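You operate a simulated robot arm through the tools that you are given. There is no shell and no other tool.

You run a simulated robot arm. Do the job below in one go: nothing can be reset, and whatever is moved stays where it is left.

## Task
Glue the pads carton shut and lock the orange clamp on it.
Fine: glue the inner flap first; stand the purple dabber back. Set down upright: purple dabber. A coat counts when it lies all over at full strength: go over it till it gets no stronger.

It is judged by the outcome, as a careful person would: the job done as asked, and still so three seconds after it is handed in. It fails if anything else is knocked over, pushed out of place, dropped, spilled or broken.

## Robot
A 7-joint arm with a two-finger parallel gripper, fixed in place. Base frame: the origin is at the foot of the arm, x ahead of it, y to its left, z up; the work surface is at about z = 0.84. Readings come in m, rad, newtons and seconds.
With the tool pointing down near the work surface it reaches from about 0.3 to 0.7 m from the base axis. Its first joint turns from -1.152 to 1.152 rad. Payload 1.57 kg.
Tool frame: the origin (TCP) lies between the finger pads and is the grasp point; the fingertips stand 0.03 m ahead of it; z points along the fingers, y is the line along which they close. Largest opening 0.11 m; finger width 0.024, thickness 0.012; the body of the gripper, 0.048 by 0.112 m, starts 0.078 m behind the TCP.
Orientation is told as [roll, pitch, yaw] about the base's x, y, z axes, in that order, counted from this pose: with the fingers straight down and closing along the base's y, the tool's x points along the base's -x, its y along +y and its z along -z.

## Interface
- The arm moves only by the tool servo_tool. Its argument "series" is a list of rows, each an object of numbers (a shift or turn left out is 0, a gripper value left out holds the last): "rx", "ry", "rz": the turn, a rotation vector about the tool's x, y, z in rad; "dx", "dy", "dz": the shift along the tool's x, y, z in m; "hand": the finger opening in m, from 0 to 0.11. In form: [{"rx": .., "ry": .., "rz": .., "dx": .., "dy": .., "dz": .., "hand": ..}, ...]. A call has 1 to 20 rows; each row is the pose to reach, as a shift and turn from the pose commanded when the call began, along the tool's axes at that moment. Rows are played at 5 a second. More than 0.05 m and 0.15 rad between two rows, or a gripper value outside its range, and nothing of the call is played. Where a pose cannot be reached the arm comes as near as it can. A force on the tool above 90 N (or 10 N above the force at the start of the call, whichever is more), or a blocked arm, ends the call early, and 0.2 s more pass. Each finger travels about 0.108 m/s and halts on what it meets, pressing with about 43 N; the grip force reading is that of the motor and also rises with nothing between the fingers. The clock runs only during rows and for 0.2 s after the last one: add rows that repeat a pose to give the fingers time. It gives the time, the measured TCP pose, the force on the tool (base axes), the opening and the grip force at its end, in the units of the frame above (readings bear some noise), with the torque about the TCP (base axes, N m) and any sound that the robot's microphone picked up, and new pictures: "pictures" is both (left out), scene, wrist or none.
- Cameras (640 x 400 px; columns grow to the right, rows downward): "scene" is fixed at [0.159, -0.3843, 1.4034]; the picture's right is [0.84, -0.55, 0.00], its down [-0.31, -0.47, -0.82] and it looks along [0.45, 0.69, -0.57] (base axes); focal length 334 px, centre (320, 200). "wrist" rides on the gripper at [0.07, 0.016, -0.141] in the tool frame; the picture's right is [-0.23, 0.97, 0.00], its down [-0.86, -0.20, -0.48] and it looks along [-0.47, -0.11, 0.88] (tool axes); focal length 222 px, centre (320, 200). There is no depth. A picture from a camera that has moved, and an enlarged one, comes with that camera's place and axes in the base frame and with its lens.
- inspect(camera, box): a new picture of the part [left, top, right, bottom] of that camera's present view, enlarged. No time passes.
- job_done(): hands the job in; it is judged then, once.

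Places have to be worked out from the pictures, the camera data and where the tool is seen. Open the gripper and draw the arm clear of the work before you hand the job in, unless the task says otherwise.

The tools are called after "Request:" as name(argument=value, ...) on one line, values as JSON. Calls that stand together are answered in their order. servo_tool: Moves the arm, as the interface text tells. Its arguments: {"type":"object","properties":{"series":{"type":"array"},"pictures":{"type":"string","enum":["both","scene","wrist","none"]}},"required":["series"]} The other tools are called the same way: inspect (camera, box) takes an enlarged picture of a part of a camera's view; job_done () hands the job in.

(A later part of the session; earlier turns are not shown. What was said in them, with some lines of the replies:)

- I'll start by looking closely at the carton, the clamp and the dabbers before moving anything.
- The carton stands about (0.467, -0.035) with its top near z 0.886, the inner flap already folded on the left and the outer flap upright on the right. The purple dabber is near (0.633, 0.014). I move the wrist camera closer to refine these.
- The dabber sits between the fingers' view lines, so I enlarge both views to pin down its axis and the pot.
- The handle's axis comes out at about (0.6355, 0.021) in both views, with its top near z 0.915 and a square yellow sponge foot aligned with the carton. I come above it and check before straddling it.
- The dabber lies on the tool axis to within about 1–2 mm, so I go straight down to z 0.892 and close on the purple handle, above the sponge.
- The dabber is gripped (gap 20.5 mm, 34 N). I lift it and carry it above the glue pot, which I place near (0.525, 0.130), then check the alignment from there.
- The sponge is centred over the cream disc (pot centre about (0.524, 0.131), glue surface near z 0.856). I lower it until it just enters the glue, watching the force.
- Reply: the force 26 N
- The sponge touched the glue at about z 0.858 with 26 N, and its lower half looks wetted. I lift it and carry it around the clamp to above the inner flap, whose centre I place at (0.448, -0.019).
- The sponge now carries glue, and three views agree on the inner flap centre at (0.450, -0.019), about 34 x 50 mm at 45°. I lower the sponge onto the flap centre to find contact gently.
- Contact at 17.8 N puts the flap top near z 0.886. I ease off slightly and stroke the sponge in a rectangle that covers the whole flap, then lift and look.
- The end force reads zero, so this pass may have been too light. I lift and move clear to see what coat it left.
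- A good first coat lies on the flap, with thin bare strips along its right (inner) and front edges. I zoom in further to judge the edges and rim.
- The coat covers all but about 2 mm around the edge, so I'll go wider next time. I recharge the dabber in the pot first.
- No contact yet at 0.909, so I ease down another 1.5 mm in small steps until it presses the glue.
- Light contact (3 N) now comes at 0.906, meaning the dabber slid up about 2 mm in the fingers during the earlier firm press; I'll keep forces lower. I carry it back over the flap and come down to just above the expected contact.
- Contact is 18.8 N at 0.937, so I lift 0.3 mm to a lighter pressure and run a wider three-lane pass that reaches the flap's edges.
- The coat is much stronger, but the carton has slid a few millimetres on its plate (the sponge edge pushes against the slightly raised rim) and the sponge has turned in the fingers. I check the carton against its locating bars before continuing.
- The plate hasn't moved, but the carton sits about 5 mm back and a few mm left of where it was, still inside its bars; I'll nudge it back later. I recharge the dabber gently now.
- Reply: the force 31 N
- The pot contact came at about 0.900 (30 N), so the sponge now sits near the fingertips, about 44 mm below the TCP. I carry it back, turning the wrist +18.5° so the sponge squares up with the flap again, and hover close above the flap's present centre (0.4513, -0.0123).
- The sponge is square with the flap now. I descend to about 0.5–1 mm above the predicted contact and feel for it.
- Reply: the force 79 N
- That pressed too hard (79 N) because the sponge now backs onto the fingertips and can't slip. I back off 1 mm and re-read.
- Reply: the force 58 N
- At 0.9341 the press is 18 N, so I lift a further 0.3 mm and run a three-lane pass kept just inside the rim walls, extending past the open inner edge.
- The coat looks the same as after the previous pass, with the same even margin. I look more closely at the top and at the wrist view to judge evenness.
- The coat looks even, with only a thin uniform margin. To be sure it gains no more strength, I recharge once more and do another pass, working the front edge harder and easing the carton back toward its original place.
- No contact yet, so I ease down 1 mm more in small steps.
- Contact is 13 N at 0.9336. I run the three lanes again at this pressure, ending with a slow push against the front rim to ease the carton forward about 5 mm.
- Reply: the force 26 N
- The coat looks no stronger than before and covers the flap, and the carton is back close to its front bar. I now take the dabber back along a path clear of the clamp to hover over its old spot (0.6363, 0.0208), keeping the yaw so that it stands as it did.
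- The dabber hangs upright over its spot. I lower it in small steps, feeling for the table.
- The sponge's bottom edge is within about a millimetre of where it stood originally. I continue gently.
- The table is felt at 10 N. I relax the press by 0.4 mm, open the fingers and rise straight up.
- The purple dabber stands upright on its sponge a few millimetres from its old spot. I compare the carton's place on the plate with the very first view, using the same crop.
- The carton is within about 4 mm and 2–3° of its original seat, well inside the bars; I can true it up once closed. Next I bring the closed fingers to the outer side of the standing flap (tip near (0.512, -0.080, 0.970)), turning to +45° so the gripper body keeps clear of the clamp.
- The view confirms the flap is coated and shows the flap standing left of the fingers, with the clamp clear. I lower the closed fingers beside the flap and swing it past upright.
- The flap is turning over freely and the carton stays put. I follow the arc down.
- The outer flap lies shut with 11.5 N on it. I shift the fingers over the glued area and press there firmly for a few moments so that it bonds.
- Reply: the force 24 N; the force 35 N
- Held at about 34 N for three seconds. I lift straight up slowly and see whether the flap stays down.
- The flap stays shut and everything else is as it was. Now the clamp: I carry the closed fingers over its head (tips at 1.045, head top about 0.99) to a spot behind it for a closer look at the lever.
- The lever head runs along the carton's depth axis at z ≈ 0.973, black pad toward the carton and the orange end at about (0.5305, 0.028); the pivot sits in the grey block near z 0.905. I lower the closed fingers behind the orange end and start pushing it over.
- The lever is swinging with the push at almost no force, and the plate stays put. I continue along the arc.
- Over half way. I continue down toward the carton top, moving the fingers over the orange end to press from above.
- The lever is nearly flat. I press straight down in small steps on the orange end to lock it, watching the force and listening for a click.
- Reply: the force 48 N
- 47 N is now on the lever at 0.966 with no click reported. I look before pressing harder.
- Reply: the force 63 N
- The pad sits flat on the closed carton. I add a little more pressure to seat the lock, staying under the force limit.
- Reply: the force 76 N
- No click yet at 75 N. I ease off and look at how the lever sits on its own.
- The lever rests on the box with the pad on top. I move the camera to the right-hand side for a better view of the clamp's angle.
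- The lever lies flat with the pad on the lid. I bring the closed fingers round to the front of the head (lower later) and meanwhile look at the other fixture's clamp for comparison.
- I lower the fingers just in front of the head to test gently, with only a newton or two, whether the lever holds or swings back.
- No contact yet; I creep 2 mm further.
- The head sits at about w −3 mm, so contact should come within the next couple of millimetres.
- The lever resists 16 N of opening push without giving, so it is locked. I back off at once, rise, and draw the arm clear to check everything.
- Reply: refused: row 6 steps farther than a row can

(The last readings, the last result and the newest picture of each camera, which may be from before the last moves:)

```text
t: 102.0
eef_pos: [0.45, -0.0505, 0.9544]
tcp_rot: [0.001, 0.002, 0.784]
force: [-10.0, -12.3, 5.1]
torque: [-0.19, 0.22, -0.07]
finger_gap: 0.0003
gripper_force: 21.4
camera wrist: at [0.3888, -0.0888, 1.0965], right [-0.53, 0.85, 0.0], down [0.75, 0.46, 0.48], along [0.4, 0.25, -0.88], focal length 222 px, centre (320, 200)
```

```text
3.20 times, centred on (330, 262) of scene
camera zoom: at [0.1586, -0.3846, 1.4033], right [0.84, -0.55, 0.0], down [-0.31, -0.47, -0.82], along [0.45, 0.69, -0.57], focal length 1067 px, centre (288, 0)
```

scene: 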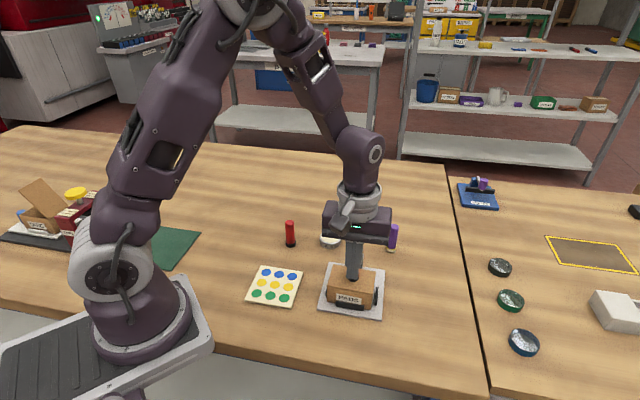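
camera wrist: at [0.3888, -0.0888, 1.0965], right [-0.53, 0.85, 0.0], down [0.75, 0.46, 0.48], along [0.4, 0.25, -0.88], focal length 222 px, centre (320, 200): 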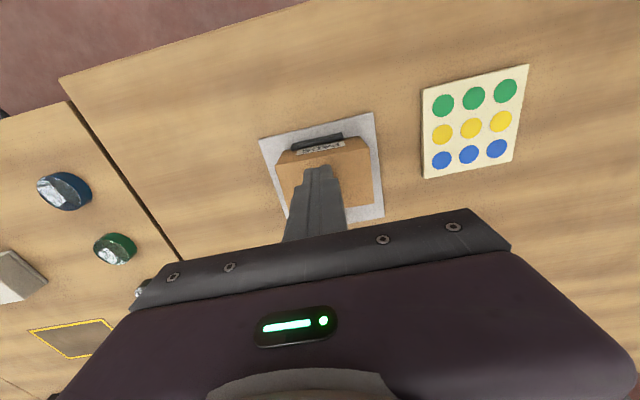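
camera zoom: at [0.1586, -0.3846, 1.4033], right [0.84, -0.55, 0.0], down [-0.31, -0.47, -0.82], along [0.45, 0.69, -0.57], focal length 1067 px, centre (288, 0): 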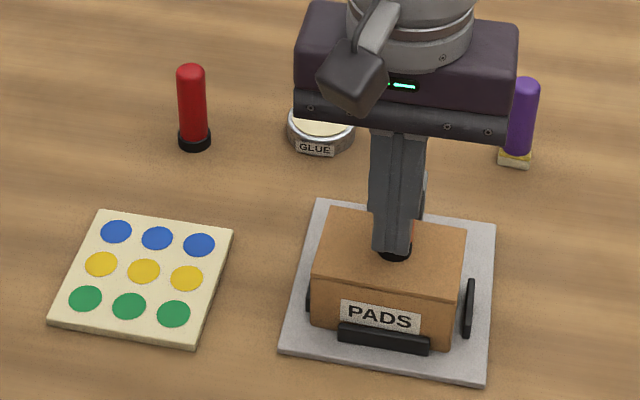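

One row was too long a step, so nothing moved. I resend the retreat with smaller steps.

Request:
servo_tool(series=[{"dx": 0.004}, {"dx": 0.015}, {"dx": 0.02, "dz": -0.04}, {"dx": 0.02, "dz": -0.08}, {"dx": 0.02, "dz": -0.12}, {"dx": 0.025, "dy": 0.03, "dz": -0.145}, {"dx": 0.03, "dy": 0.06, "dz": -0.165}, {"dx": 0.035, "dy": 0.09, "dz": -0.185, "hand": 0.04}, {"dx": 0.04, "dy": 0.12, "dz": -0.2, "hand": 0.08}, {"dx": 0.04, "dy": 0.12, "dz": -0.2, "hand": 0.08}], pictures="both")

Request:
inspect(camera="scene", box=[320, 235, 400, 315])

Request:
inspect(camera="scene", box=[230, 200, 430, 325])

Request:
inspect(camera="wrist", box=[160, 60, 340, 220])

```text
t: 104.2
eef_pos: [0.3389, 0.0062, 1.1551]
tcp_rot: [0.001, 0.001, 0.785]
force: [0.4, -0.3, 0.4]
torque: [0.01, 0.0, 0.0]
finger_gap: 0.08
gripper_force: 0.1
camera wrist: at [0.277, -0.0316, 1.2963], right [-0.53, 0.85, 0.0], down [0.75, 0.46, 0.48], along [0.41, 0.25, -0.88], focal length 222 px, centre (320, 200)
```

scene: 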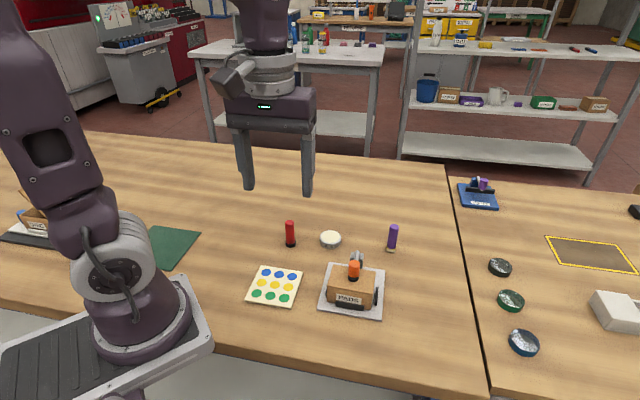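
wrist: 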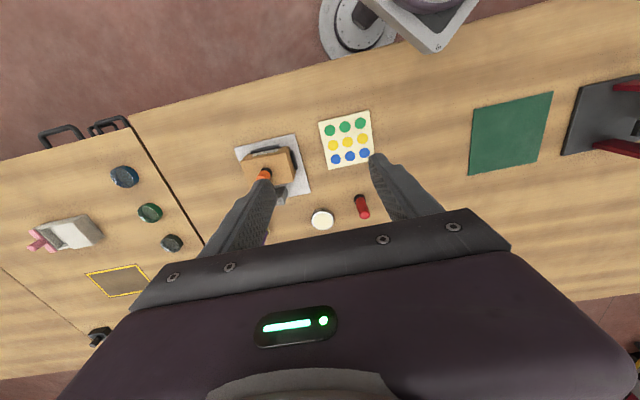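

```text
5.00 times, centred on (360, 275) of scene
camera zoom: at [0.159, -0.3843, 1.4034], right [0.84, -0.55, 0.0], down [-0.31, -0.47, -0.82], along [0.45, 0.69, -0.57], focal length 1668 px, centre (120, -175)
```

zoom: 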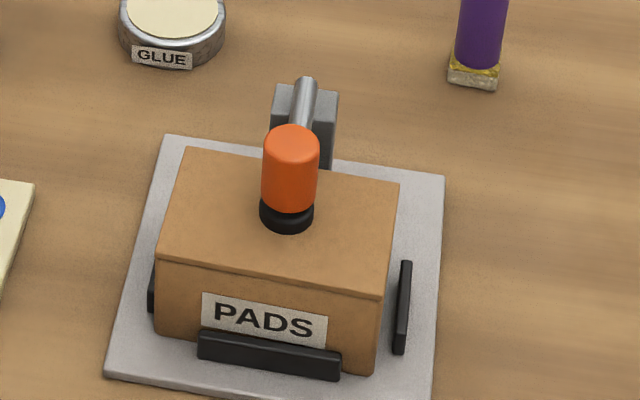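

```text
3.20 times, centred on (330, 262) of scene
camera zoom: at [0.159, -0.3843, 1.4034], right [0.84, -0.55, 0.0], down [-0.31, -0.47, -0.82], along [0.45, 0.69, -0.57], focal length 1067 px, centre (288, 0)
```

zoom: 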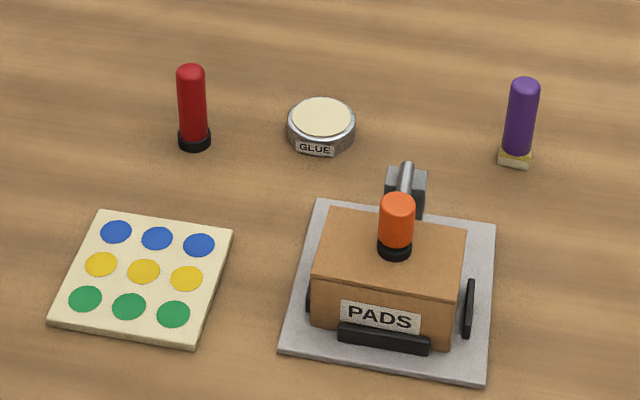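

```text
2.50 times, centred on (250, 140) of wrist
camera zoom: at [0.277, -0.0316, 1.2963], right [-0.53, 0.85, 0.0], down [0.75, 0.46, 0.48], along [0.41, 0.25, -0.88], focal length 555 px, centre (495, 350)
```

zoom: 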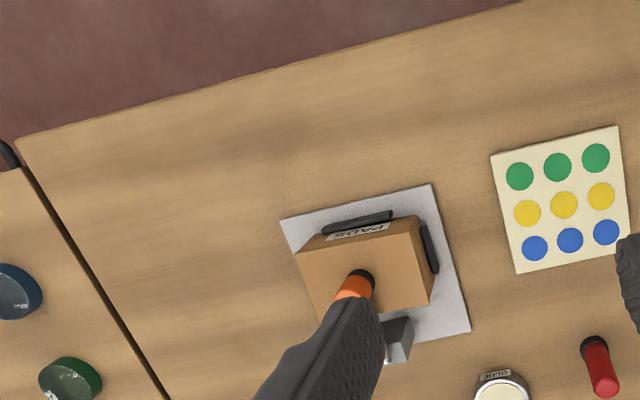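

The carton is shut with the pad down on it and the clamp lever locked. The purple dabber stands upright within about 5 mm of where it was, and the plate, pot, red dabber and paint board have not moved. The gripper is open and clear, so I hand the job in.

Request:
job_done()

```text
The job is handed in.
```

The PADS carton is glued shut, and the orange clamp is down on it and, as far as I can tell, locked. I've handed the job in. I heard no click as the clamp closed; I judge it locked because the lever held against a 16 N push the other way.

- **Glue:** I dipped the dabber four times and made four passes over the inner flap. The last two passes looked no stronger than the second. A bare margin of about 1–2 mm (nearer 3 mm along the front) stayed around the flap's edge and did not shrink with wider strokes.
- **Closing:** I folded the outer flap over and pressed it on the glued area for about three seconds at around 34 N. It stayed shut when released.
- **Purple dabber:** It stands upright on its sponge, about 5 mm from where it started.
- **Carton position:** Gluing pushed the carton about 5 mm on its plate. I pushed it back, and it now sits about 4 mm and a few degrees off its original place, still within its locating bars.

The plate, glue pot, red dabber and colour board are where they were. The gripper is open and clear of the work.
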